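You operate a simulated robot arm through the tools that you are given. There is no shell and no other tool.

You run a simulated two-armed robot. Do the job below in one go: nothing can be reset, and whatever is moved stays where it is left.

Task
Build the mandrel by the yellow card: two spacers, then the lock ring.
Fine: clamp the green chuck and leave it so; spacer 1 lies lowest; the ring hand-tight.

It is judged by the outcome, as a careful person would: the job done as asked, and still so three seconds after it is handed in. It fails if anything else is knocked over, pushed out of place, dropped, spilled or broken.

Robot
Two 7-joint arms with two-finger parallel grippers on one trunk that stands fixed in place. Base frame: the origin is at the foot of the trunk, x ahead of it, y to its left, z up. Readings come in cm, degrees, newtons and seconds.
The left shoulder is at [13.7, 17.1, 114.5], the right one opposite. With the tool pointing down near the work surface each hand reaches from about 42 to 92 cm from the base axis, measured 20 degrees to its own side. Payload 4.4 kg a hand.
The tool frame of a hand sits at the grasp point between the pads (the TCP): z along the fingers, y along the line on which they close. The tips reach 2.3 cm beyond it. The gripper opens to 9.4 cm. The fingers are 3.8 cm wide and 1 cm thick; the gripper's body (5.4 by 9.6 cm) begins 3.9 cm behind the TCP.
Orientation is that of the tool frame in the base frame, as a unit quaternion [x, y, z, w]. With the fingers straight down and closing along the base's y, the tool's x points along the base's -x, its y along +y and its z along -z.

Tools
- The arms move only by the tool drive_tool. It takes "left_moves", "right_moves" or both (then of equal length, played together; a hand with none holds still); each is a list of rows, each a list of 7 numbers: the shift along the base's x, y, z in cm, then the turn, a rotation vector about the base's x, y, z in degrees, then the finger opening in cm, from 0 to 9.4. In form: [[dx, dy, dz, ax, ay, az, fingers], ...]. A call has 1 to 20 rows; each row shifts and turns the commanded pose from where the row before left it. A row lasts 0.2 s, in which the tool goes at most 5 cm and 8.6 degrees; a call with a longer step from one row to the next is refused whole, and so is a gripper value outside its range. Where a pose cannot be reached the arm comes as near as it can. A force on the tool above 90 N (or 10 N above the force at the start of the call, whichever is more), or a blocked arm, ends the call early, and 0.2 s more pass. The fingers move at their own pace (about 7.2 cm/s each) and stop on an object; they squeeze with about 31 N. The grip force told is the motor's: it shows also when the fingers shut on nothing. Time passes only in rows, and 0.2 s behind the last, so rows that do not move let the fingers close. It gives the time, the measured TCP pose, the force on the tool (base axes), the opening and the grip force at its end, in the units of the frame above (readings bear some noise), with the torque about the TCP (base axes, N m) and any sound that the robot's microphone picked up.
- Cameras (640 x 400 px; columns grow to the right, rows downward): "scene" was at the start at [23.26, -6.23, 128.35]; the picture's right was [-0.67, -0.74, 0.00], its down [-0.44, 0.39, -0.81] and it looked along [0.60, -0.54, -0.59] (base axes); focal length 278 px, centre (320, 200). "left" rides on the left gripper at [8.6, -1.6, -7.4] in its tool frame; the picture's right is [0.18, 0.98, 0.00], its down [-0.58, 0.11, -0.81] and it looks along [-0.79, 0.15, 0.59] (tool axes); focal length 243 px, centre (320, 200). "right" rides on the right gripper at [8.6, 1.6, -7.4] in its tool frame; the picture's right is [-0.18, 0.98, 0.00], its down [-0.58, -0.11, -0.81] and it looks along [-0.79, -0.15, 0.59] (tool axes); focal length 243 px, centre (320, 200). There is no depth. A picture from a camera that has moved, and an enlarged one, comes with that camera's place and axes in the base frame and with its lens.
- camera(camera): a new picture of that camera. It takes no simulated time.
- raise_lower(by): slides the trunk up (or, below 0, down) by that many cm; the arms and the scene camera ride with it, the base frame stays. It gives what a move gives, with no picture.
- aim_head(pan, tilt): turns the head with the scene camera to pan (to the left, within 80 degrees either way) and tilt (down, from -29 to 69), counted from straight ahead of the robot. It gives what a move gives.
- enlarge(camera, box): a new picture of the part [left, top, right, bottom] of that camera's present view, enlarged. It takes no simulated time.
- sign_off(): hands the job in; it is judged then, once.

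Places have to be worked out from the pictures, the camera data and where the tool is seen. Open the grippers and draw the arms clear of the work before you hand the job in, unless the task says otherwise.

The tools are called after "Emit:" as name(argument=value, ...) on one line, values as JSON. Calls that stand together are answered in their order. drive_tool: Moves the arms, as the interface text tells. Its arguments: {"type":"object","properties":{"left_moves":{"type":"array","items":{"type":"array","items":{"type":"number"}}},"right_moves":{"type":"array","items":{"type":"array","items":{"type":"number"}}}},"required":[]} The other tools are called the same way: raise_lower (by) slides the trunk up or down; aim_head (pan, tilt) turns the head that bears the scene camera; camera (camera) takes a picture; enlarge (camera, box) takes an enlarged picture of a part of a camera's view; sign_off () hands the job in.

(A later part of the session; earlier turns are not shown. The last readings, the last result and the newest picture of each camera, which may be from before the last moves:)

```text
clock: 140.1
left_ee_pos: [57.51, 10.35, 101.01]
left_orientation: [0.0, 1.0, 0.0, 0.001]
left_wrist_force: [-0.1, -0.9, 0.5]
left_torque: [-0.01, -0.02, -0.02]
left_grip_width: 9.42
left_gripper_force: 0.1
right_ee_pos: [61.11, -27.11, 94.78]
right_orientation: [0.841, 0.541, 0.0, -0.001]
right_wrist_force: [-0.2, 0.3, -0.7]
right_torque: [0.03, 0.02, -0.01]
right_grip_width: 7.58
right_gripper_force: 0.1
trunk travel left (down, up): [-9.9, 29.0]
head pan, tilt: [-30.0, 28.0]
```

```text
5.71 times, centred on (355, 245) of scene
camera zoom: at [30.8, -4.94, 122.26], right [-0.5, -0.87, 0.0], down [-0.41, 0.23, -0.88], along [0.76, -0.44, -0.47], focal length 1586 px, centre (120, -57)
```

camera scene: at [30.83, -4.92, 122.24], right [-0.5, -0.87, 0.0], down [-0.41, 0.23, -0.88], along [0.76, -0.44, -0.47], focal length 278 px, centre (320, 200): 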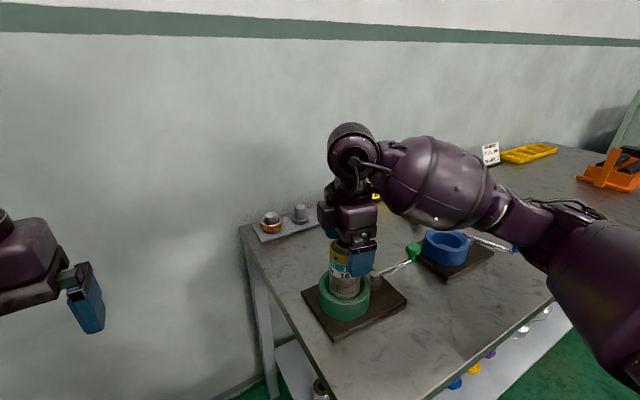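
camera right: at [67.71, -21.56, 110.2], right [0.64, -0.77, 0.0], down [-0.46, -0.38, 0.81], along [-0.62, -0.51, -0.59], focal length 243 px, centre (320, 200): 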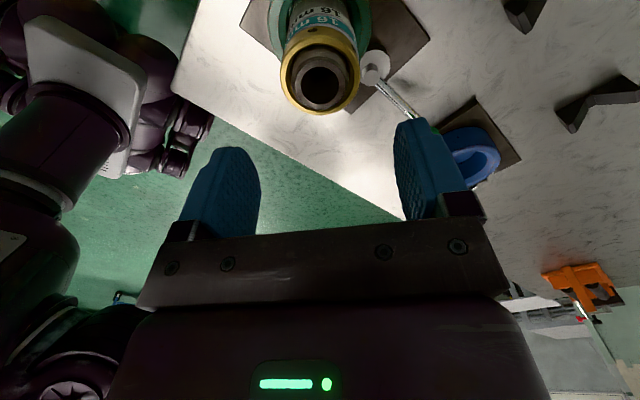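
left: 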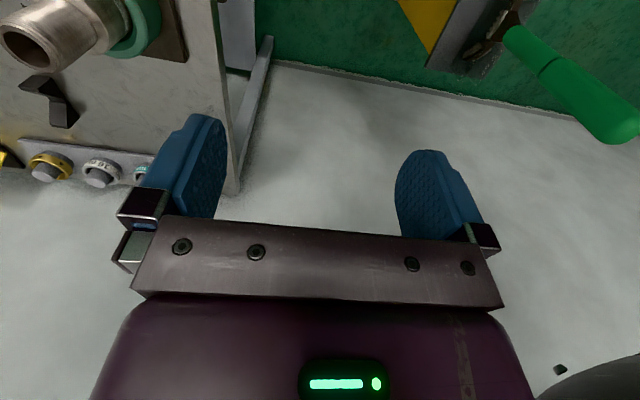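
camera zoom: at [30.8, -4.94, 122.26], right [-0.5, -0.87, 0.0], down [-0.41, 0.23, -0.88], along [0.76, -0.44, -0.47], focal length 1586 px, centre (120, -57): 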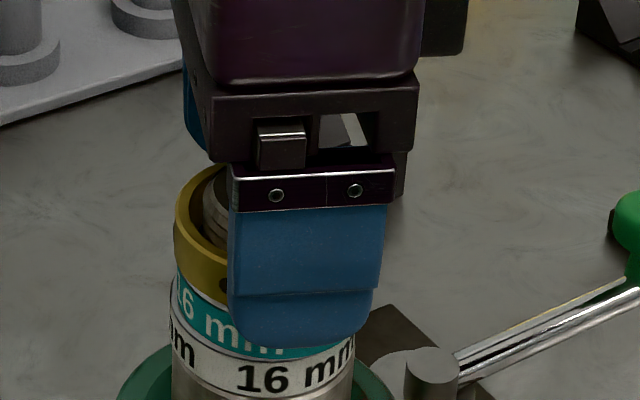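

Something turned the teal spacer by ~60° during that release/unwind, although the gold ring's holes look unmoved (they repeat every 60°). I'll regrip the gold ring and feel where resistance starts.

Emit:
drive_tool(right_moves=[[0, 0, 0.1, 0, 0, 0, 6], [0, 0, 0, 0, 0, 0, 3], [0, 0, 0, 0, 0, 0, 3], [0, 0, 0, 0, 0, 0, 3]])

Emit:
drive_tool(right_moves=[[0, 0, 0, 0, 0, -5, 3], [0, 0, 0, 0, 0, -5, 3], [0, 0, 0, 0, 0, 0, 3]])

Emit:
enlarge(camera="scene", box=[310, 210, 400, 280])

Emit:
enlarge(camera="right", box=[220, 60, 420, 220])

```text
clock: 141.1
left_ee_pos: [57.39, 10.16, 101.02]
left_orientation: [0.0, 1.0, 0.0, 0.0]
left_wrist_force: [0.1, 0.4, -0.2]
left_torque: [0.0, 0.01, -0.01]
left_grip_width: 9.38
left_gripper_force: 0.0
right_ee_pos: [61.08, -27.0, 94.92]
right_orientation: [0.841, 0.54, 0.0, -0.001]
right_wrist_force: [-6.0, 3.3, -0.6]
right_torque: [0.09, 0.2, -0.01]
right_grip_width: 5.46
right_gripper_force: 31.3
trunk travel left (down, up): [-9.9, 29.0]
head pan, tilt: [-30.0, 28.0]
```

```text
clock: 141.9
left_ee_pos: [57.46, 10.33, 101.03]
left_orientation: [0.0, 1.0, 0.0, 0.001]
left_wrist_force: [-0.4, 0.0, -1.1]
left_torque: [0.06, 0.0, 0.01]
left_grip_width: 9.43
left_gripper_force: 0.1
right_ee_pos: [61.05, -27.1, 94.89]
right_orientation: [0.886, 0.464, 0.0, 0.0]
right_wrist_force: [-5.9, 1.7, 0.0]
right_torque: [0.06, 0.17, 0.11]
right_grip_width: 5.48
right_gripper_force: 31.5
trunk travel left (down, up): [-9.9, 29.0]
head pan, tilt: [-30.0, 28.0]
```

```text
5.71 times, centred on (355, 245) of scene
camera zoom: at [30.75, -4.93, 122.27], right [-0.5, -0.87, 0.0], down [-0.41, 0.23, -0.88], along [0.76, -0.44, -0.47], focal length 1586 px, centre (120, -57)
```

zoom: 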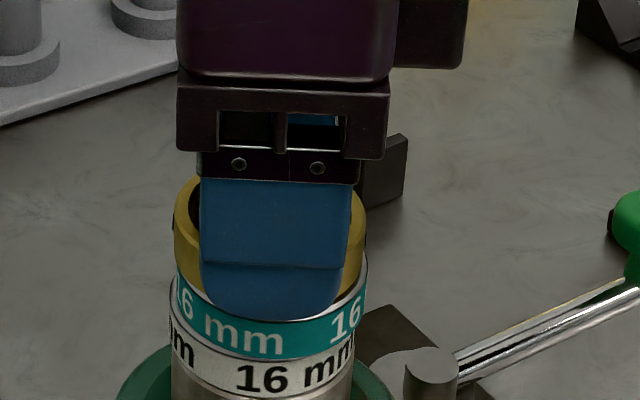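

```text
2.50 times, centred on (320, 140) of right
camera zoom: at [67.22, -20.89, 102.3], right [0.7, -0.71, 0.0], down [-0.42, -0.42, 0.81], along [-0.57, -0.57, -0.59], focal length 606 px, centre (320, 350)
```

zoom: 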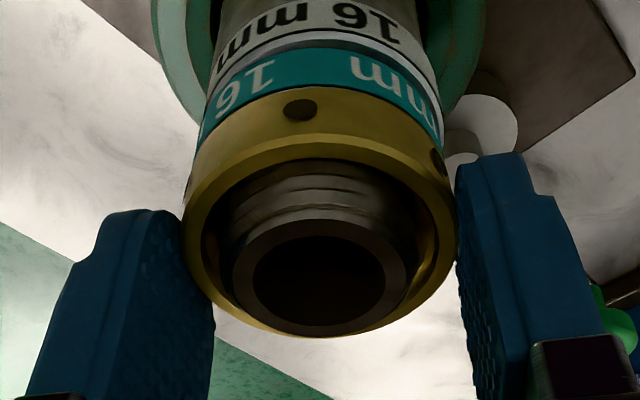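

The ring currently shows little torque (0.11), so it had relaxed after release. I'll tighten again in steps, then release without moving to see exactly what happens.

Emit:
drive_tool(right_moves=[[-0.07, 0.02, 0, 0, 0, -5, 3], [0, 0, 0, 0, 0, -5, 3], [0, 0, 0, 0, 0, -5, 3], [0, 0, 0, 0, 0, -5, 3], [0, 0, 0, 0, 0, 0, 3]])

Emit:
enlarge(camera="scene", box=[310, 210, 400, 280])

```text
clock: 143.1
left_ee_pos: [57.49, 10.26, 100.98]
left_orientation: [0.0, 1.0, 0.0, 0.0]
left_wrist_force: [-0.5, 0.3, 0.6]
left_torque: [-0.03, 0.06, 0.0]
left_grip_width: 9.39
left_gripper_force: 0.0
right_ee_pos: [61.07, -27.04, 94.92]
right_orientation: [0.953, 0.303, 0.0, -0.001]
right_wrist_force: [7.2, -2.3, 3.5]
right_torque: [-0.07, -0.21, 0.26]
right_grip_width: 5.51
right_gripper_force: 31.5
trunk travel left (down, up): [-9.9, 29.0]
head pan, tilt: [-30.0, 28.0]
```

```text
5.71 times, centred on (355, 245) of scene
camera zoom: at [30.84, -4.95, 122.26], right [-0.5, -0.87, 0.0], down [-0.41, 0.23, -0.88], along [0.76, -0.44, -0.47], focal length 1586 px, centre (120, -57)
```

zoom: 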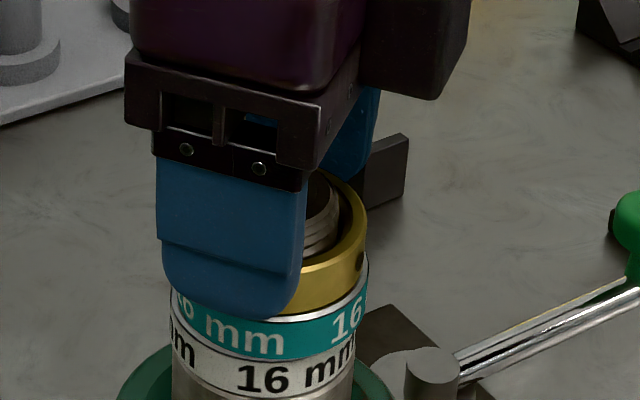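

Torque is building again (0.26) with teal stationary. Continue.

Emit:
drive_tool(right_moves=[[0.05, 0, 0, 0, 0, -5, 3], [0, 0, 0, 0, 0, -5, 3], [0, 0, 0, 0, 0, -5, 3], [0, 0, 0, 0, 0, -5, 3], [0, 0, 0, 0, 0, -5, 3], [0, 0, 0, 0, 0, -5, 3], [0, 0, 0, 0, 0, 0, 3]])

Emit:
enlarge(camera="scene", box=[310, 210, 400, 280])

Emit:
enlarge(camera="right", box=[220, 60, 420, 220])

```text
clock: 144.7
left_ee_pos: [57.53, 10.34, 101.09]
left_orientation: [0.0, 1.0, 0.001, 0.001]
left_wrist_force: [0.3, 0.1, 0.0]
left_torque: [-0.03, -0.02, 0.01]
left_grip_width: 9.41
left_gripper_force: 0.0
right_ee_pos: [61.07, -27.05, 95.0]
right_orientation: [0.999, 0.046, -0.001, -0.001]
right_wrist_force: [4.1, -5.5, 2.1]
right_torque: [-0.21, -0.14, 0.45]
right_grip_width: 5.43
right_gripper_force: 30.9
trunk travel left (down, up): [-9.9, 29.0]
head pan, tilt: [-30.0, 28.0]
```

```text
5.71 times, centred on (355, 245) of scene
camera zoom: at [30.82, -4.97, 122.25], right [-0.5, -0.87, 0.0], down [-0.41, 0.24, -0.88], along [0.76, -0.44, -0.47], focal length 1586 px, centre (120, -57)
```

zoom: 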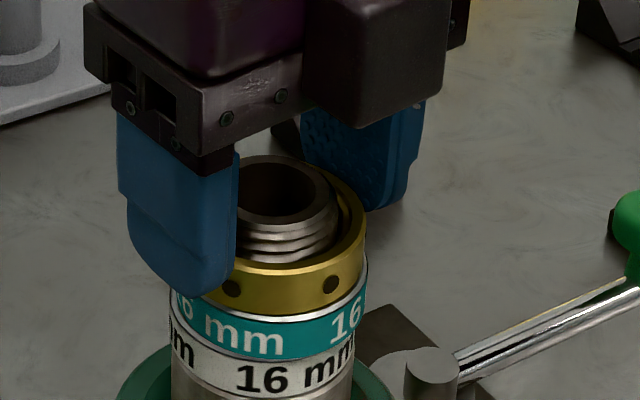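

```text
2.50 times, centred on (320, 140) of right
camera zoom: at [69.77, -27.88, 102.29], right [-0.09, -1.0, 0.0], down [-0.59, 0.05, 0.81], along [-0.8, 0.08, -0.59], focal length 606 px, centre (320, 350)
```

zoom: 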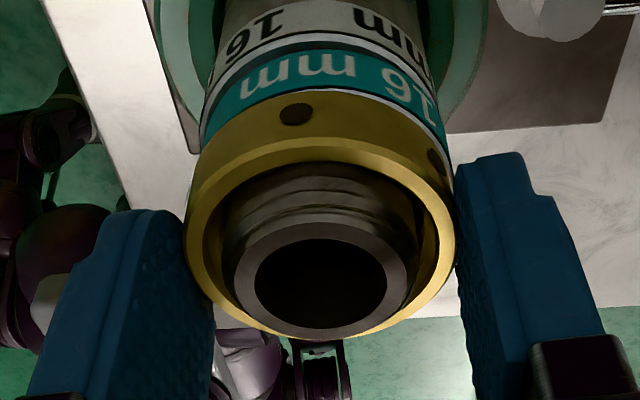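

Torque 0.45 again. Now I'll open the fingers in place without any other motion and watch the ring's holes and the teal label.

Emit:
drive_tool(right_moves=[[0, 0, 0, 0, 0, 0, 6.2], [0, 0, 0, 0, 0, 0, 6.2], [0, 0, 0, 0, 0, 0, 7], [0, 0, 0, 0, 0, 0, 7]])

Emit:
enlarge(camera="scene", box=[310, 210, 400, 280])

Emit:
enlarge(camera="right", box=[220, 60, 420, 220])

```text
clock: 145.7
left_ee_pos: [57.52, 10.3, 101.01]
left_orientation: [0.0, 1.0, 0.0, 0.0]
left_wrist_force: [0.3, 0.7, 0.4]
left_torque: [-0.01, 0.0, 0.03]
left_grip_width: 9.38
left_gripper_force: 0.0
right_ee_pos: [61.15, -26.96, 94.87]
right_orientation: [0.999, 0.047, 0.001, -0.001]
right_wrist_force: [-0.3, 0.3, -0.5]
right_torque: [0.01, 0.0, -0.01]
right_grip_width: 6.99
right_gripper_force: 0.2
trunk travel left (down, up): [-9.9, 29.0]
head pan, tilt: [-30.0, 28.0]
```

```text
5.71 times, centred on (355, 245) of scene
camera zoom: at [30.8, -4.94, 122.26], right [-0.5, -0.87, 0.0], down [-0.41, 0.23, -0.88], along [0.76, -0.44, -0.47], focal length 1586 px, centre (120, -57)
```

zoom: 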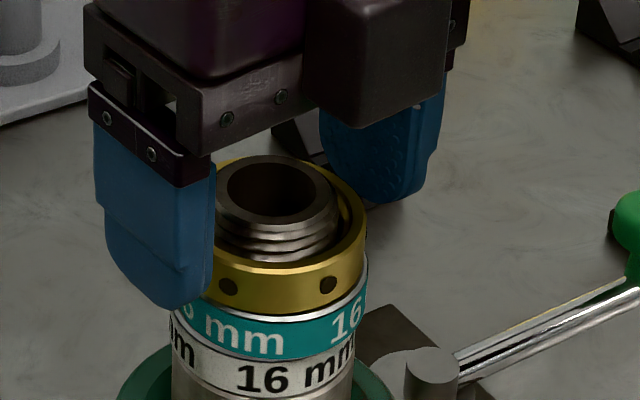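

```text
2.50 times, centred on (320, 140) of right
camera zoom: at [69.74, -27.83, 102.3], right [-0.09, -1.0, 0.0], down [-0.59, 0.05, 0.81], along [-0.8, 0.07, -0.59], focal length 606 px, centre (320, 350)
```

zoom: 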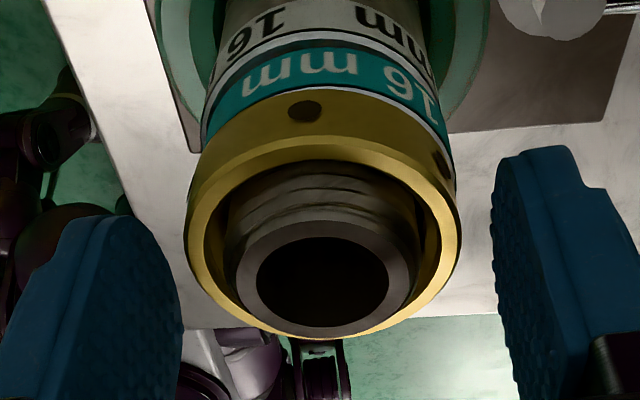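

Nothing moved on release: holes and teal label are where they were, so the ring holds. I'll regrip right here slightly higher and keep tightening to find a firm stop.

Emit:
drive_tool(right_moves=[[-0.05, -0.08, 0.15, 0, 0, 0, 7], [0, 0, 0, 0, 0, 0, 3], [0, 0, 0, 0, 0, 0, 3], [0, 0, 0, 0, 0, 0, 3]])

Emit:
drive_tool(right_moves=[[0, 0, 0, 0, 0, -5, 3], [0, 0, 0, 0, 0, -5, 3], [0, 0, 0, 0, 0, -5, 3], [0, 0, 0, 0, 0, 0, 3]])

Emit:
enlarge(camera="scene", box=[310, 210, 400, 280])

Emit:
enlarge(camera="right", box=[220, 60, 420, 220])

```text
clock: 146.7
left_ee_pos: [57.43, 10.35, 101.04]
left_orientation: [0.0, 1.0, 0.0, 0.0]
left_wrist_force: [-0.2, 0.3, 0.0]
left_torque: [-0.02, 0.01, 0.0]
left_grip_width: 9.4
left_gripper_force: 0.0
right_ee_pos: [61.02, -26.94, 94.97]
right_orientation: [0.999, 0.047, 0.0, -0.001]
right_wrist_force: [1.9, 0.3, 1.5]
right_torque: [0.04, -0.04, -0.02]
right_grip_width: 5.47
right_gripper_force: 30.7
trunk travel left (down, up): [-9.9, 29.0]
head pan, tilt: [-30.0, 28.0]
```

```text
clock: 147.7
left_ee_pos: [57.41, 10.32, 101.06]
left_orientation: [0.001, 1.0, -0.001, 0.0]
left_wrist_force: [-0.2, 0.0, -0.6]
left_torque: [-0.02, 0.0, 0.02]
left_grip_width: 9.42
left_gripper_force: 0.1
right_ee_pos: [60.96, -27.13, 94.95]
right_orientation: [0.996, -0.085, 0.001, -0.001]
right_wrist_force: [3.9, -0.6, 4.7]
right_torque: [-0.06, -0.14, 0.13]
right_grip_width: 5.48
right_gripper_force: 31.2
trunk travel left (down, up): [-9.9, 29.0]
head pan, tilt: [-30.0, 28.0]
```

```text
5.71 times, centred on (355, 245) of scene
camera zoom: at [30.8, -4.93, 122.27], right [-0.5, -0.87, 0.0], down [-0.41, 0.23, -0.88], along [0.76, -0.44, -0.47], focal length 1586 px, centre (120, -57)
```

zoom: 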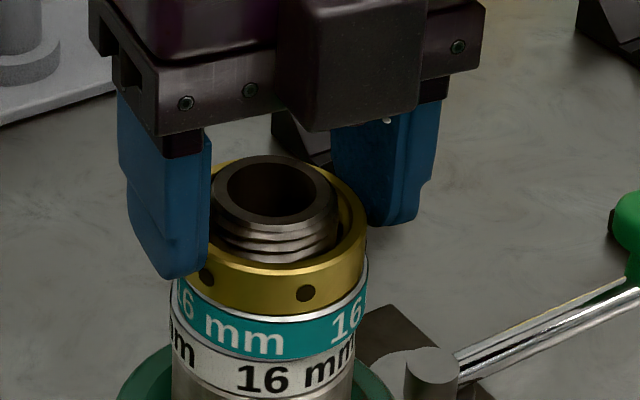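

```text
2.50 times, centred on (320, 140) of right
camera zoom: at [69.15, -30.14, 102.42], right [-0.35, -0.94, 0.0], down [-0.56, 0.2, 0.81], along [-0.76, 0.28, -0.59], focal length 606 px, centre (320, 350)
```

zoom: 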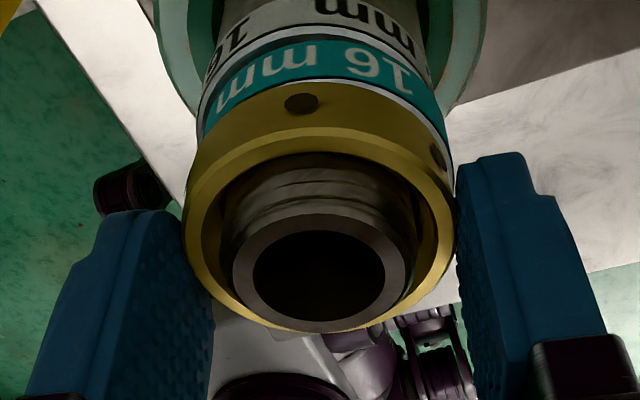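

The ring still advances: it's visibly ~1.5 mm lower than when torque first appeared. I'll zoom in on the joints between gold, teal and white to see what is really touching.

Emit:
enlarge(camera="scene", box=[332, 245, 372, 270])

Emit:
enlarge(camera="scene", box=[328, 255, 376, 295])

Emit:
enlarge(camera="right", box=[285, 60, 415, 130])

```text
16.00 times, centred on (352, 258) of scene
camera zoom: at [30.8, -4.93, 122.27], right [-0.5, -0.87, 0.0], down [-0.41, 0.23, -0.88], along [0.76, -0.44, -0.47], focal length 4440 px, centre (-192, -720)
```

zoom: 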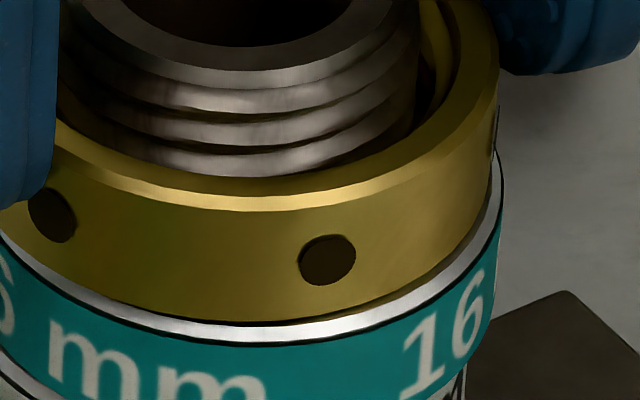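

```text
10.00 times, centred on (352, 275) of scene
camera zoom: at [30.8, -4.93, 122.27], right [-0.5, -0.87, 0.0], down [-0.41, 0.23, -0.88], along [0.76, -0.44, -0.47], focal length 2775 px, centre (0, -550)
```

zoom: 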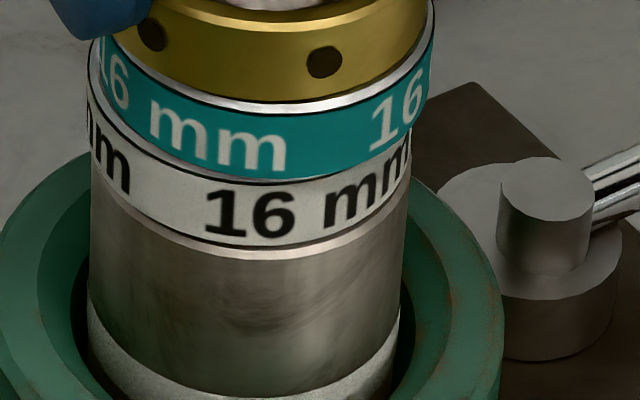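

```text
4.92 times, centred on (350, 95) of right
camera zoom: at [69.15, -30.14, 102.42], right [-0.35, -0.94, 0.0], down [-0.56, 0.2, 0.81], along [-0.76, 0.28, -0.59], focal length 1194 px, centre (172, 717)
```

zoom: 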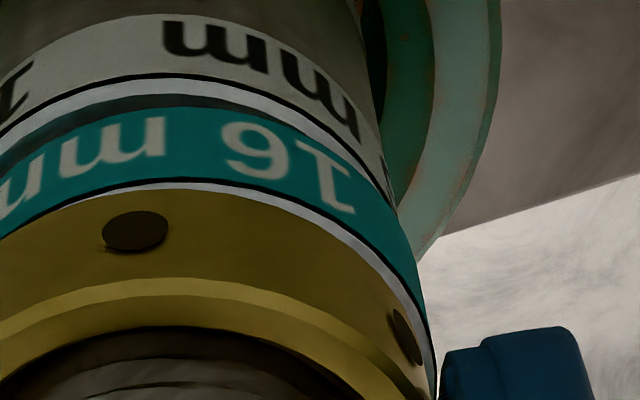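

Gold is now directly on teal's rim with no gap. I'll continue turning and watch how the torque grows.

Emit:
drive_tool(right_moves=[[0.04, 0, -0.05, 0, 0, -5, 3], [0, 0, 0, 0, 0, -5, 3], [0, 0, 0, 0, 0, -5, 3], [0, 0, 0, 0, 0, -5, 3], [0, 0, 0, 0, 0, 0, 3]])

Emit:
enlarge(camera="scene", box=[332, 245, 372, 270])

Emit:
enlarge(camera="right", box=[220, 60, 420, 220])

```text
clock: 148.9
left_ee_pos: [57.54, 10.21, 101.12]
left_orientation: [0.0, 1.0, 0.0, 0.001]
left_wrist_force: [-0.4, 0.3, -0.2]
left_torque: [-0.04, 0.02, 0.0]
left_grip_width: 9.43
left_gripper_force: 0.1
right_ee_pos: [60.93, -26.98, 94.98]
right_orientation: [0.967, -0.255, 0.001, -0.002]
right_wrist_force: [0.5, 6.9, 3.7]
right_torque: [0.23, -0.02, 0.33]
right_grip_width: 5.46
right_gripper_force: 31.3
trunk travel left (down, up): [-9.9, 29.0]
head pan, tilt: [-30.0, 28.0]
```

```text
16.00 times, centred on (352, 258) of scene
camera zoom: at [30.78, -4.86, 122.27], right [-0.5, -0.87, 0.0], down [-0.41, 0.23, -0.88], along [0.76, -0.44, -0.47], focal length 4440 px, centre (-192, -720)
```

zoom: 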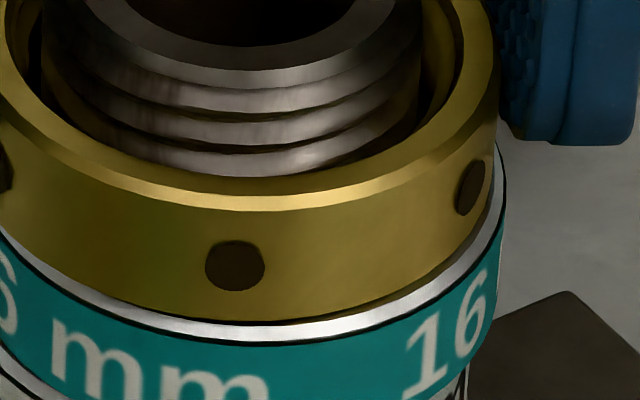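

```text
2.50 times, centred on (320, 140) of right
camera zoom: at [67.62, -32.76, 102.41], right [-0.65, -0.76, 0.0], down [-0.45, 0.38, 0.81], along [-0.61, 0.52, -0.59], focal length 606 px, centre (320, 350)
```

zoom: 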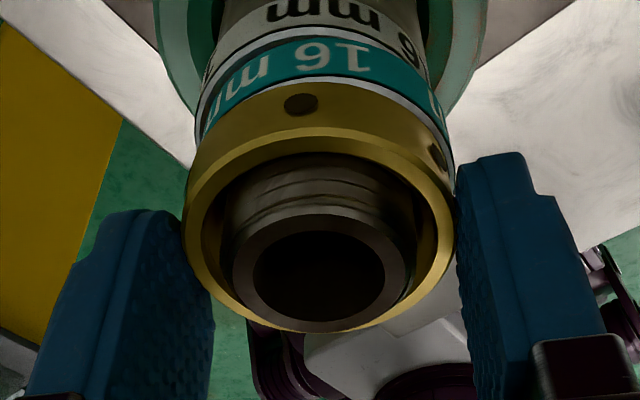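

Torque 0.33 N·m after 35°. To understand whether this is preload or just wind-up, I'll back off 5° and read the torque, then return.

Emit:
drive_tool(right_moves=[[0, 0.05, 0, 0, 0, 2.5, 3], [0, 0, 0, 0, 0, 2.5, 3], [0, 0, 0, 0, 0, 0, 3]])

Emit:
drive_tool(right_moves=[[0, 0, 0, 0, 0, -2.5, 3], [0, 0, 0, 0, 0, -2.5, 3], [0, 0, 0, 0, 0, 0, 3]])

```text
clock: 149.7
left_ee_pos: [57.48, 10.29, 101.09]
left_orientation: [0.0, 1.0, 0.0, 0.001]
left_wrist_force: [0.0, 0.2, 0.3]
left_torque: [-0.02, 0.0, 0.03]
left_grip_width: 9.39
left_gripper_force: 0.0
right_ee_pos: [61.02, -27.06, 95.06]
right_orientation: [0.977, -0.213, 0.002, -0.001]
right_wrist_force: [2.7, 1.4, 5.3]
right_torque: [0.06, -0.05, 0.26]
right_grip_width: 5.52
right_gripper_force: 31.3
trunk travel left (down, up): [-9.9, 29.0]
head pan, tilt: [-30.0, 28.0]
```

```text
clock: 150.5
left_ee_pos: [57.52, 10.43, 101.01]
left_orientation: [0.0, 1.0, -0.001, 0.0]
left_wrist_force: [0.0, -0.1, -0.5]
left_torque: [0.02, 0.03, 0.0]
left_grip_width: 9.4
left_gripper_force: 0.0
right_ee_pos: [60.95, -26.9, 95.08]
right_orientation: [0.967, -0.256, 0.0, -0.002]
right_wrist_force: [3.4, 1.0, 5.4]
right_torque: [0.04, -0.06, 0.27]
right_grip_width: 5.5
right_gripper_force: 31.1
trunk travel left (down, up): [-9.9, 29.0]
head pan, tilt: [-30.0, 28.0]
```

Backing off did not reverse the torque, so it behaves like an elastic preload rather than friction. I'll back off a further 20° to map it, then re-tighten.

Emit:
drive_tool(right_moves=[[0, 0, 0, 0, 0, 5, 3], [0, 0, 0, 0, 0, 5, 3], [0, 0, 0, 0, 0, 0, 3]])

Emit:
drive_tool(right_moves=[[0, 0, 0, 0, 0, 5, 3], [0, 0, 0, 0, 0, 5, 3], [0, 0, 0, 0, 0, 0, 3]])

Emit:
enlarge(camera="scene", box=[332, 245, 372, 270])

Emit:
enlarge(camera="right", box=[220, 60, 420, 220])

```text
clock: 151.3
left_ee_pos: [57.54, 10.28, 101.05]
left_orientation: [0.0, 1.0, 0.0, 0.0]
left_wrist_force: [0.1, 0.5, 0.9]
left_torque: [-0.01, 0.01, 0.01]
left_grip_width: 9.42
left_gripper_force: 0.0
right_ee_pos: [61.04, -27.06, 94.98]
right_orientation: [0.985, -0.17, 0.0, -0.001]
right_wrist_force: [1.4, 0.4, 5.1]
right_torque: [-0.01, -0.03, 0.2]
right_grip_width: 5.47
right_gripper_force: 30.7
trunk travel left (down, up): [-9.9, 29.0]
head pan, tilt: [-30.0, 28.0]
```

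```text
clock: 152.1
left_ee_pos: [57.44, 10.27, 100.99]
left_orientation: [0.001, 1.0, -0.001, -0.001]
left_wrist_force: [0.5, -0.3, 0.2]
left_torque: [0.0, 0.01, -0.01]
left_grip_width: 9.41
left_gripper_force: 0.1
right_ee_pos: [61.04, -26.99, 94.94]
right_orientation: [0.997, -0.083, -0.001, -0.001]
right_wrist_force: [-4.4, -0.5, 3.3]
right_torque: [-0.04, 0.11, 0.11]
right_grip_width: 5.47
right_gripper_force: 30.8
trunk travel left (down, up): [-9.9, 29.0]
head pan, tilt: [-30.0, 28.0]
```

```text
16.00 times, centred on (352, 258) of scene
camera zoom: at [30.75, -4.94, 122.27], right [-0.5, -0.87, 0.0], down [-0.41, 0.23, -0.88], along [0.76, -0.44, -0.47], focal length 4440 px, centre (-192, -720)
```

zoom: 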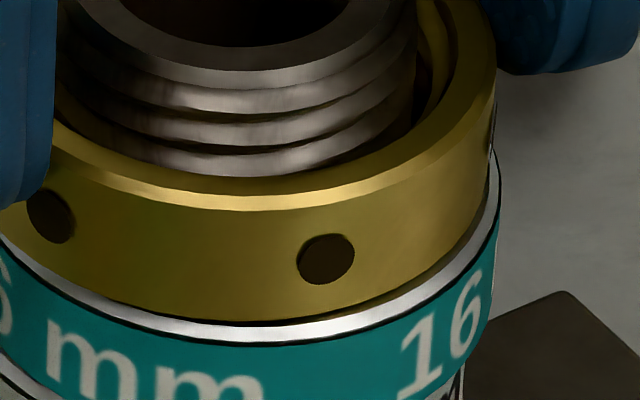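

```text
2.50 times, centred on (320, 140) of right
camera zoom: at [69.17, -30.11, 102.4], right [-0.34, -0.94, 0.0], down [-0.56, 0.2, 0.81], along [-0.76, 0.28, -0.59], focal length 606 px, centre (320, 350)
```

zoom: 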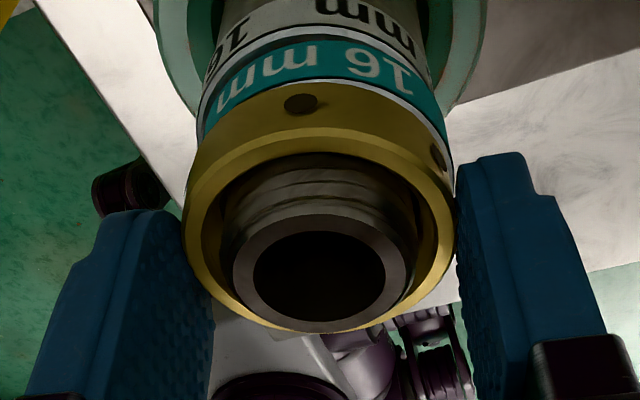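

The torque tracks angle like a spring (zero at my grip start). My last release followed exactly 60° of turning, and the holes repeat every 60°, so a spring-back would have been invisible. I'll wind to 35°, release, and look at the holes.

Emit:
drive_tool(right_moves=[[0, 0, 0, 0, 0, -5, 3], [0, 0, 0, 0, 0, -5, 3], [0, 0, 0, 0, 0, -5, 3], [0, 0, 0, 0, 0, -5, 3], [0, 0, 0, 0, 0, 0, 3]])

Emit:
drive_tool(right_moves=[[0, 0, 0, 0, 0, 0, 6.2], [0, 0, 0, 0, 0, 0, 7], [0, 0, 0, 0, 0, 0, 7]])

Emit:
enlarge(camera="scene", box=[332, 245, 372, 270])

Emit:
enlarge(camera="right", box=[220, 60, 420, 220])

```text
clock: 153.3
left_ee_pos: [57.5, 10.24, 101.1]
left_orientation: [0.0, 1.0, 0.0, 0.0]
left_wrist_force: [-0.7, 0.1, -0.5]
left_torque: [0.0, 0.04, 0.0]
left_grip_width: 9.43
left_gripper_force: 0.0
right_ee_pos: [60.89, -27.17, 95.03]
right_orientation: [0.967, -0.255, 0.0, -0.001]
right_wrist_force: [-9.4, 2.3, -0.1]
right_torque: [0.03, 0.3, 0.31]
right_grip_width: 5.47
right_gripper_force: 31.0
trunk travel left (down, up): [-9.9, 29.0]
head pan, tilt: [-30.0, 28.0]
```

```text
clock: 154.1
left_ee_pos: [57.59, 10.27, 100.99]
left_orientation: [0.0, 1.0, 0.0, 0.0]
left_wrist_force: [-0.3, -0.6, 0.7]
left_torque: [0.03, 0.0, 0.01]
left_grip_width: 9.42
left_gripper_force: 0.0
right_ee_pos: [61.1, -26.96, 95.04]
right_orientation: [0.967, -0.256, 0.0, -0.001]
right_wrist_force: [-0.2, -1.0, -0.6]
right_torque: [0.0, 0.0, 0.0]
right_grip_width: 7.0
right_gripper_force: 0.1
trunk travel left (down, up): [-9.9, 29.0]
head pan, tilt: [-30.0, 28.0]
```

```text
16.00 times, centred on (352, 258) of scene
camera zoom: at [30.8, -4.94, 122.26], right [-0.5, -0.87, 0.0], down [-0.41, 0.23, -0.88], along [0.76, -0.44, -0.47], focal length 4440 px, centre (-192, -720)
```

zoom: 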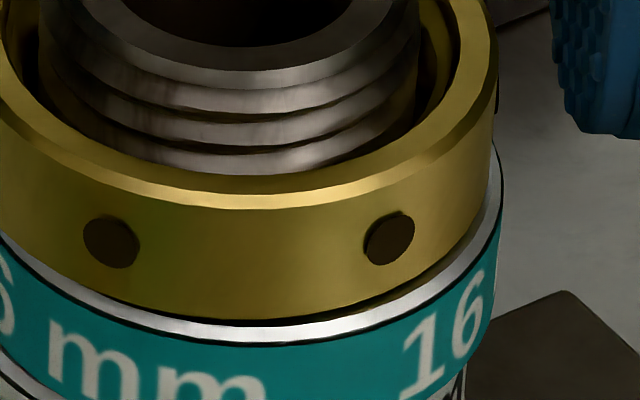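

```text
2.50 times, centred on (320, 140) of right
camera zoom: at [67.72, -32.78, 102.41], right [-0.65, -0.76, 0.0], down [-0.45, 0.38, 0.81], along [-0.61, 0.52, -0.59], focal length 606 px, centre (320, 350)
```

zoom: 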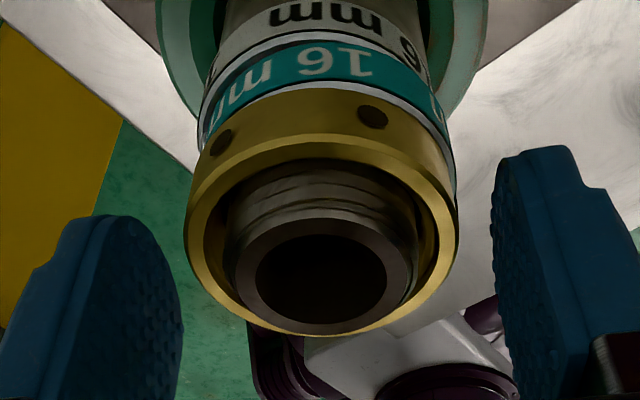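

The ring springs back to exactly the same angle each time, and the torque follows that angle smoothly: it has locked up at its seat and I'm only twisting it elastically, so it is hand-tight. I'll lift the hand away and inspect everything.

Emit:
drive_tool(right_moves=[[0, 0, 1, 0, 0, 0, 7.5], [0, 0, 2.5, 0, 0, 0, 7.5], [0, 0, 3.5, 0, 0, 0, 7.5], [0, 0, 3.5, 0, 0, 0, 7.5], [-2, -2, 1, 0, 0, 8.4, 7.5], [-2, -2, 0, 0, 0, 8.4, 7.5], [-2, -2, 0, 0, 0, 8.4, 7.5], [-2, -2, 0, 0, 0, 8.4, 7.5], [-2, -2, 0, 0, 0, 8.4, 7.5], [0, 0, 0, 0, 0, 0, 7.5]])

Emit:
enlarge(camera="scene", box=[315, 225, 385, 285])

Emit:
enlarge(camera="scene", box=[300, 230, 440, 345])

Emit:
camera(camera="scene")

```text
clock: 156.3
left_ee_pos: [57.44, 10.37, 101.3]
left_orientation: [0.0, 1.0, 0.0, 0.001]
left_wrist_force: [-1.6, -0.1, -0.9]
left_torque: [0.0, -0.06, -0.02]
left_grip_width: 9.41
left_gripper_force: 0.0
right_ee_pos: [50.97, -37.03, 106.68]
right_orientation: [0.994, 0.109, 0.0, 0.0]
right_wrist_force: [-0.7, -0.4, 0.2]
right_torque: [0.01, -0.04, 0.01]
right_grip_width: 7.48
right_gripper_force: 0.2
trunk travel left (down, up): [-9.9, 29.0]
head pan, tilt: [-30.0, 28.0]
```

```text
6.67 times, centred on (350, 255) of scene
camera zoom: at [30.66, -4.84, 122.33], right [-0.5, -0.87, 0.0], down [-0.41, 0.23, -0.88], along [0.77, -0.44, -0.47], focal length 1850 px, centre (120, -167)
```

zoom: 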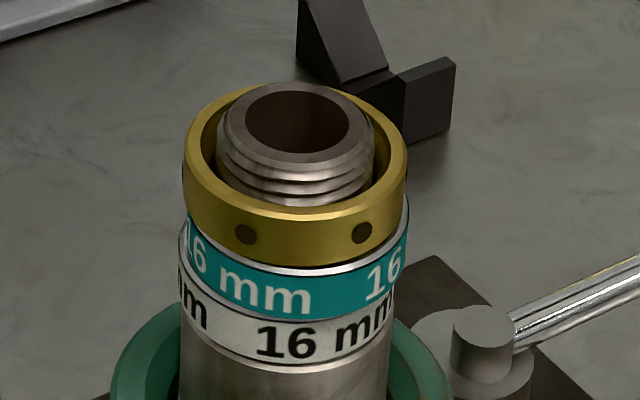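

```text
3.48 times, centred on (370, 288) of scene
camera zoom: at [30.66, -4.84, 122.33], right [-0.5, -0.87, 0.0], down [-0.41, 0.23, -0.88], along [0.77, -0.44, -0.47], focal length 965 px, centre (146, -104)
```

zoom: 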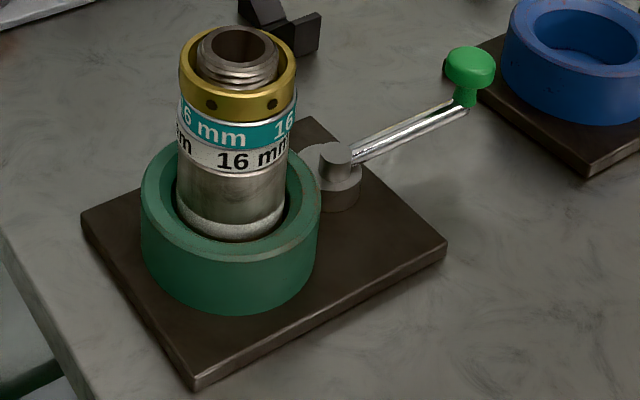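

```text
taken
camera scene: at [30.66, -4.84, 122.33], right [-0.5, -0.87, 0.0], down [-0.41, 0.23, -0.88], along [0.77, -0.44, -0.47], focal length 278 px, centre (320, 200)
```

scene: 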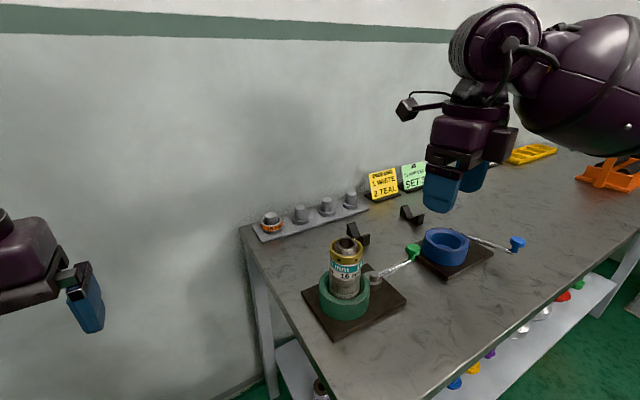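

All else looks undisturbed. I'll zoom very closely on the gold/teal joint to judge whether any gap remains.

Emit:
enlarge(camera="scene", box=[334, 250, 370, 273])

Emit:
enlarge(camera="scene", box=[334, 260, 370, 283])

```text
16.00 times, centred on (352, 262) of scene
camera zoom: at [30.66, -4.84, 122.33], right [-0.5, -0.87, 0.0], down [-0.41, 0.23, -0.88], along [0.77, -0.44, -0.47], focal length 4440 px, centre (-192, -784)
```

zoom: 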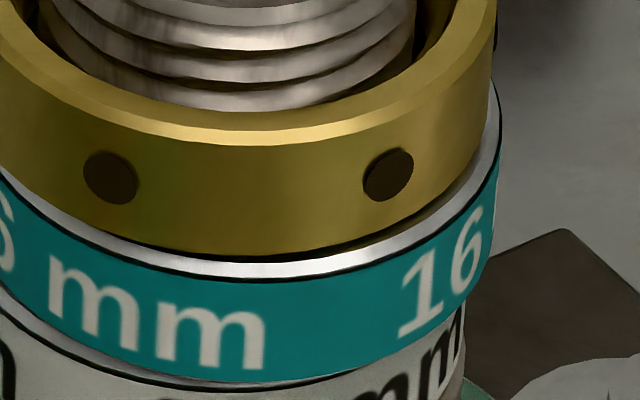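

```text
16.00 times, centred on (352, 272) of scene
camera zoom: at [30.66, -4.84, 122.33], right [-0.5, -0.87, 0.0], down [-0.41, 0.23, -0.88], along [0.77, -0.44, -0.47], focal length 4440 px, centre (-192, -944)
```

zoom: 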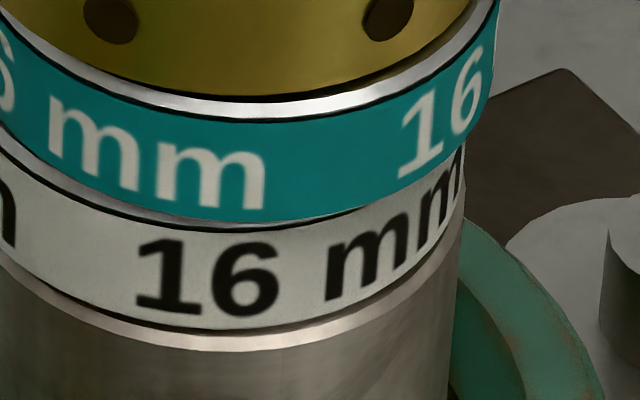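

The joint looks closed, but teal is a bit eccentric so it's hard to judge from above. I'll unwind the wrist to yaw 0 and use the right camera from a lower angle to inspect the joint.

Emit:
drive_tool(right_moves=[[0, 0, 0, 0, 0, 8.4, 7.5], [0, 0, 0, 0, 0, 8.4, 7.5], [0, 0, 0, 0, 0, 8.4, 7.5], [0, 0, 0, 0, 0, 8.4, 7.5], [0, 0, 0, 0, 0, 8.4, 7.5], [0, 0, 0, 0, 0, 8.4, 7.5], [0, 0, 0, 0, 0, 8.4, 7.5], [0, 0, 0, 0, 0, 8.4, 7.5], [0, 0, 0, 0, 0, 8.4, 7.5], [0, 0, 0, 0, 0, 8.4, 7.5], [0, 0, 0, 0, 0, 8.4, 7.5], [0, 0, 0, 0, 0, 8.4, 7.5], [0, 0, 0, 0, 0, 8.4, 7.5], [0, 0, 0, 0, 0, 8.4, 7.5], [0, 0, 0, 0, 0, 8.4, 7.5], [0, 0, 0, 0, 0, 8.4, 7.5], [0, 0, 0, 0, 0, 8.4, 7.5], [0, 0, 0, 0, 0, 8.4, 7.5], [0, 0, 0, 0, 0, 8.4, 7.5], [0, 0, 0, 0, 0, 7.4, 7.5]])

Emit:
drive_tool(right_moves=[[-0.5, 2.5, -2, 0, -6.7, 0, 9.4], [-0.5, 2.5, -2, 0, -6.7, 0, 9.4], [0, 2.5, -2, 0, -6.7, 0, 9.4], [0, 2.5, -2, 0, -6.7, 0, 9.4], [0, 0, -1.5, 0, 0, 0, 9.4], [0, 0, 0, 0, 0, 0, 9.4]])

Emit:
camera(camera="right")

Emit:
camera(camera="scene")

```text
clock: 160.5
left_ee_pos: [57.38, 10.29, 101.08]
left_orientation: [0.001, 1.0, -0.001, 0.0]
left_wrist_force: [0.5, -1.2, -0.7]
left_torque: [0.02, 0.0, 0.02]
left_grip_width: 9.4
left_gripper_force: 0.0
right_ee_pos: [51.09, -37.05, 106.57]
right_orientation: [0.004, 1.0, -0.001, 0.0]
right_wrist_force: [-0.2, 0.0, -0.3]
right_torque: [-0.01, -0.01, 0.01]
right_grip_width: 7.49
right_gripper_force: 0.0
trunk travel left (down, up): [-9.9, 29.0]
head pan, tilt: [-30.0, 28.0]
```

```text
clock: 161.9
left_ee_pos: [57.54, 10.3, 100.91]
left_orientation: [0.0, 1.0, 0.0, -0.001]
left_wrist_force: [-0.9, -0.3, 0.4]
left_torque: [-0.01, 0.01, -0.01]
left_grip_width: 9.4
left_gripper_force: 0.0
right_ee_pos: [49.74, -32.87, 100.05]
right_orientation: [0.039, 0.988, -0.004, 0.147]
right_wrist_force: [-0.1, -0.4, -0.2]
right_torque: [0.02, -0.01, 0.0]
right_grip_width: 9.41
right_gripper_force: 0.0
right hand out of reach, approached as far as the arm can: row 3, 4
trunk travel left (down, up): [-9.9, 29.0]
head pan, tilt: [-30.0, 28.0]
```

```text
taken
camera right: at [39.36, -30.5, 104.79], right [0.25, 0.97, 0.05], down [0.31, -0.13, 0.94], along [0.92, -0.22, -0.34], focal length 243 px, centre (320, 200)
```

right: 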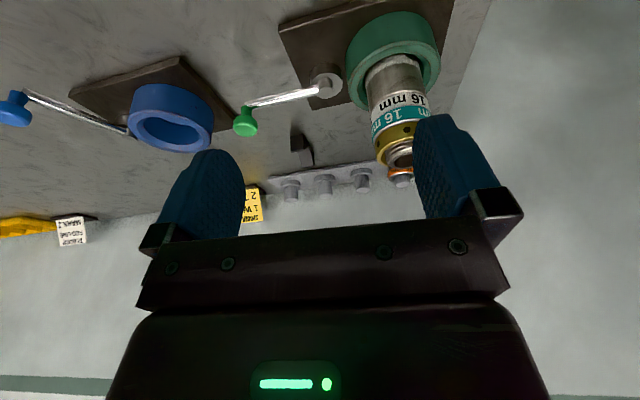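

```text
taken
camera scene: at [30.86, -4.93, 122.23], right [-0.5, -0.87, 0.0], down [-0.41, 0.23, -0.88], along [0.76, -0.44, -0.47], focal length 278 px, centre (320, 200)
```

scene: 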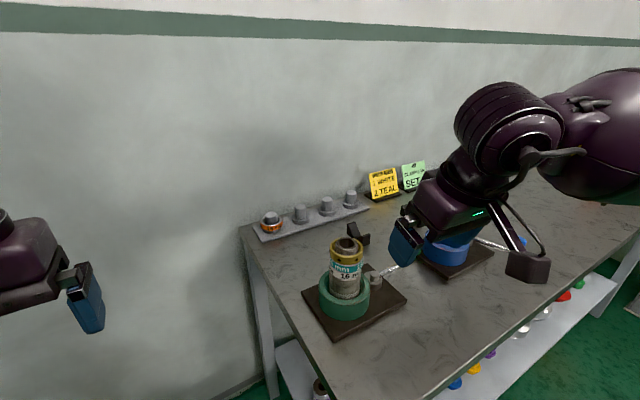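

The stack is visible from this angle. I'll zoom in on it.

Emit:
enlarge(camera="right", box=[355, 80, 435, 175])

Emit:
enlarge(camera="right", box=[365, 100, 425, 140])

```text
4.21 times, centred on (395, 128) of right
camera zoom: at [39.36, -30.5, 104.79], right [0.25, 0.97, 0.05], down [0.31, -0.13, 0.94], along [0.92, -0.22, -0.34], focal length 1022 px, centre (4, 505)
```

zoom: 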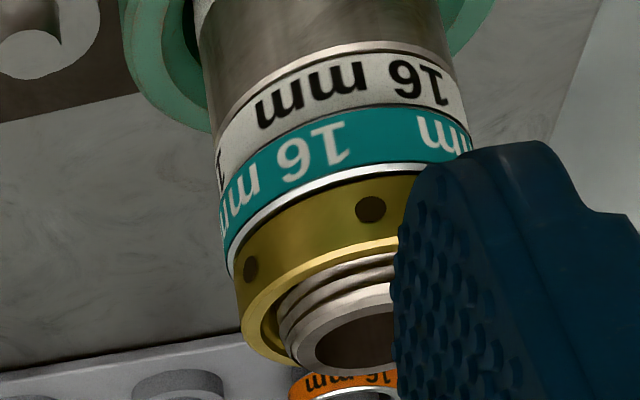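

```text
10.00 times, centred on (395, 120) of right
camera zoom: at [39.36, -30.5, 104.79], right [0.25, 0.97, 0.05], down [0.31, -0.13, 0.94], along [0.92, -0.22, -0.34], focal length 2426 px, centre (-430, 1000)
```

zoom: 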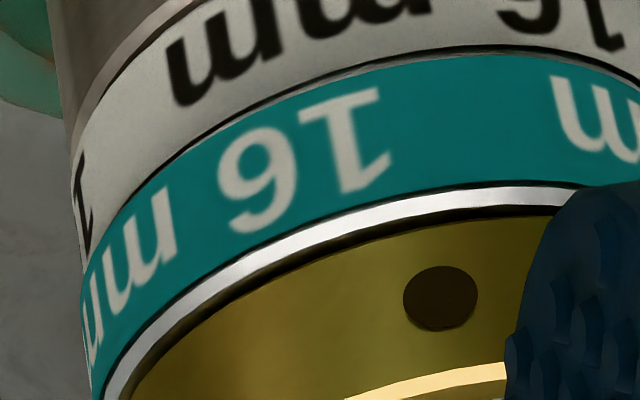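

There seems to be a hairline dark band on this side. I'll check the opposite side too, bringing the hand (turned 180°) around to x≈71, well clear of the stack.

Emit:
drive_tool(right_moves=[[0, 0, 3, 0, 8.4, 0, 7], [0, 0, 3, 0, 8.4, 0, 5], [1.2, 0.33, 0, 0, 0, -8.4, 3], [1.2, 0.33, 0, 0, 0, -8.4, 3], [1.2, 0.33, 0, 0, 0, -8.4, 3], [1.2, 0.33, 0, 0, 0, -8.4, 3], [1.2, 0.33, 0, 0, 0, -8.4, 3], [1.2, 0.33, 0, 0, 0, -8.4, 3], [1.2, 0.33, 0, 0, 0, -8.4, 3], [1.2, 0.33, 0, 0, 0, -8.4, 3], [1.2, 0.33, 0, 0, 0, -8.4, 3], [1.2, 0.33, 0, 0, 0, -8.4, 3], [1.2, 0.33, 0, 0, 0, -8.4, 3], [1.2, 0.33, 0, 0, 0, -8.4, 3], [1.2, 0.33, 0, 0, 0, -8.4, 3], [1.2, 0.33, 0, 0, 0, -8.4, 3], [1.2, 0.33, 0, 0, 0, -8.4, 3], [1.2, 0.33, 0, 0, 0, -8.4, 3], [1.2, 0.33, 0, 0, 0, -8.4, 3], [1.2, 0.33, 0, 0, 0, -8.4, 3]])

Emit:
camera(camera="right")

```text
clock: 166.1
left_ee_pos: [57.6, 10.18, 100.96]
left_orientation: [0.0, 1.0, 0.0, -0.001]
left_wrist_force: [0.4, -0.4, -0.2]
left_torque: [0.0, -0.05, -0.03]
left_grip_width: 9.42
left_gripper_force: 0.1
right_ee_pos: [71.27, -26.94, 106.08]
right_orientation: [0.977, 0.211, -0.003, -0.01]
right_wrist_force: [-0.1, 0.1, 0.7]
right_torque: [0.01, 0.02, 0.02]
right_grip_width: 3.02
right_gripper_force: 0.1
trunk travel left (down, up): [-9.9, 29.0]
head pan, tilt: [-30.0, 28.0]
```

```text
taken
camera right: at [79.86, -25.02, 113.42], right [0.24, -0.97, -0.02], down [-0.57, -0.16, 0.81], along [-0.79, -0.18, -0.59], focal length 243 px, centre (320, 200)
```

right: 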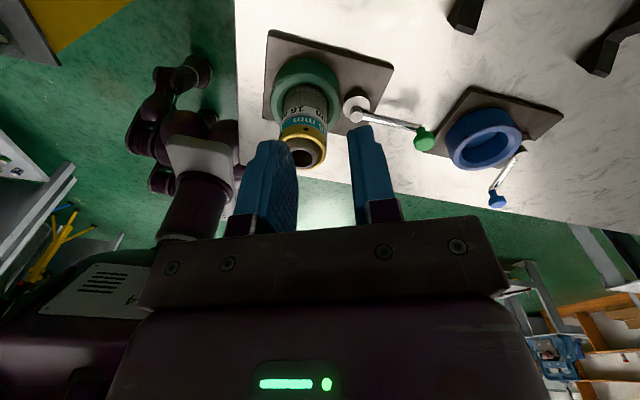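

The view from the far side works. I'll lower the hand there, staying clear of the stack, for a shallower look.

Emit:
drive_tool(right_moves=[[0.5, 0, -2.5, 0, 0, -6, 3], [0.5, 0, -2.5, 0, 0, -6, 3], [0, 0, -2.5, 0, 0, -6, 3], [0, 0, -2.5, 0, 0, 0, 3], [0, 0, -2, 0, 0, 0, 3], [0, 0, 0, 0, 0, 0, 3]])

Emit:
camera(camera="right")

Emit:
enlarge(camera="right", box=[270, 70, 380, 200])

```text
clock: 167.5
left_ee_pos: [57.41, 10.33, 101.1]
left_orientation: [0.0, 1.0, 0.0, 0.0]
left_wrist_force: [0.1, 0.8, -0.5]
left_torque: [0.0, 0.02, -0.01]
left_grip_width: 9.38
left_gripper_force: 0.0
right_ee_pos: [72.28, -26.93, 94.2]
right_orientation: [0.998, 0.057, -0.001, -0.01]
right_wrist_force: [0.5, -0.4, 0.0]
right_torque: [0.0, -0.03, 0.0]
right_grip_width: 3.01
right_gripper_force: 0.0
trunk travel left (down, up): [-9.9, 29.0]
head pan, tilt: [-30.0, 28.0]
```

```text
taken
camera right: at [81.13, -27.74, 101.54], right [-0.07, -1.0, -0.02], down [-0.59, 0.03, 0.81], along [-0.81, 0.07, -0.59], focal length 243 px, centre (320, 200)
```

right: 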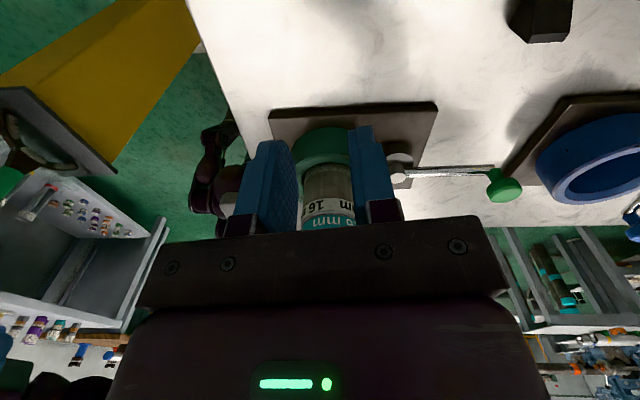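

```text
3.08 times, centred on (325, 135) of right
camera zoom: at [81.13, -27.74, 101.54], right [-0.07, -1.0, -0.02], down [-0.59, 0.03, 0.81], along [-0.81, 0.07, -0.59], focal length 746 px, centre (305, 400)
```

zoom: 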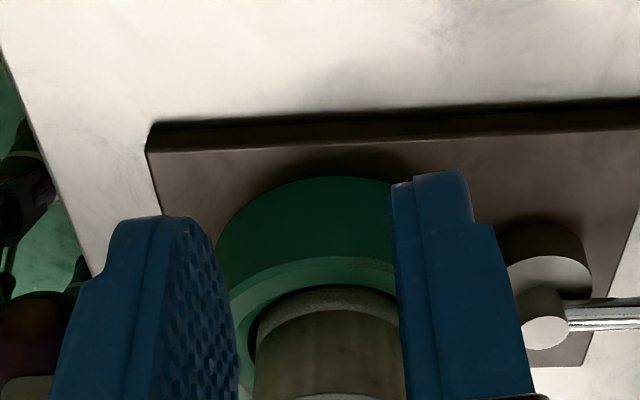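

The palm hides the ring at this pitch. I'll pitch the tool 20° so the camera looks nearly level, and open the fingers for a clear view.

Emit:
drive_tool(right_moves=[[1, 0, 0.5, 0, 7, 0, 6], [1, 0, 0.5, 0, 7, 0, 9.4], [0, 0, 0, 0, 7, 0, 9.4], [0, 0, 0, 0, 0, 0, 9.4]])

Emit:
camera(camera="right")

Emit:
enlarge(camera="right", box=[280, 130, 370, 220])

```text
clock: 168.5
left_ee_pos: [57.45, 10.34, 101.06]
left_orientation: [0.0, 1.0, 0.0, 0.0]
left_wrist_force: [0.3, -0.6, -0.2]
left_torque: [-0.02, 0.05, -0.02]
left_grip_width: 9.4
left_gripper_force: 0.1
right_ee_pos: [73.49, -30.3, 96.26]
right_orientation: [0.986, 0.055, -0.155, -0.02]
right_wrist_force: [-0.6, -0.6, 0.2]
right_torque: [0.02, 0.03, 0.01]
right_grip_width: 9.43
right_gripper_force: 0.2
right hand out of reach, approached as far as the arm can: row 2, 3
trunk travel left (down, up): [-9.9, 29.0]
head pan, tilt: [-30.0, 28.0]
```

```text
taken
camera right: at [83.97, -31.21, 100.64], right [-0.07, -1.0, 0.0], down [-0.32, 0.03, 0.95], along [-0.95, 0.07, -0.32], focal length 243 px, centre (320, 200)
```

right: 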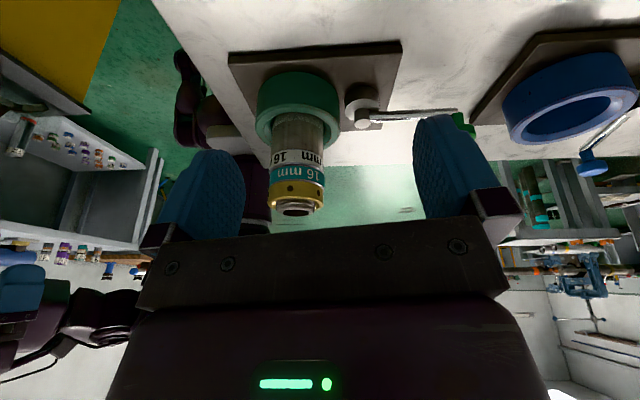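

```text
4.44 times, centred on (325, 175) of right
camera zoom: at [83.97, -31.21, 100.64], right [-0.07, -1.0, 0.0], down [-0.32, 0.03, 0.95], along [-0.95, 0.07, -0.32], focal length 1078 px, centre (298, 311)
```

zoom: 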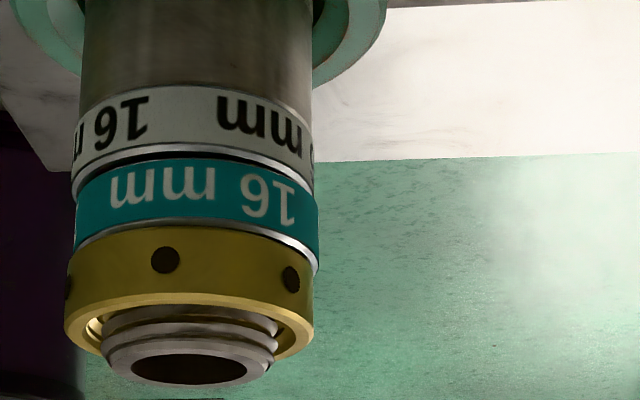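

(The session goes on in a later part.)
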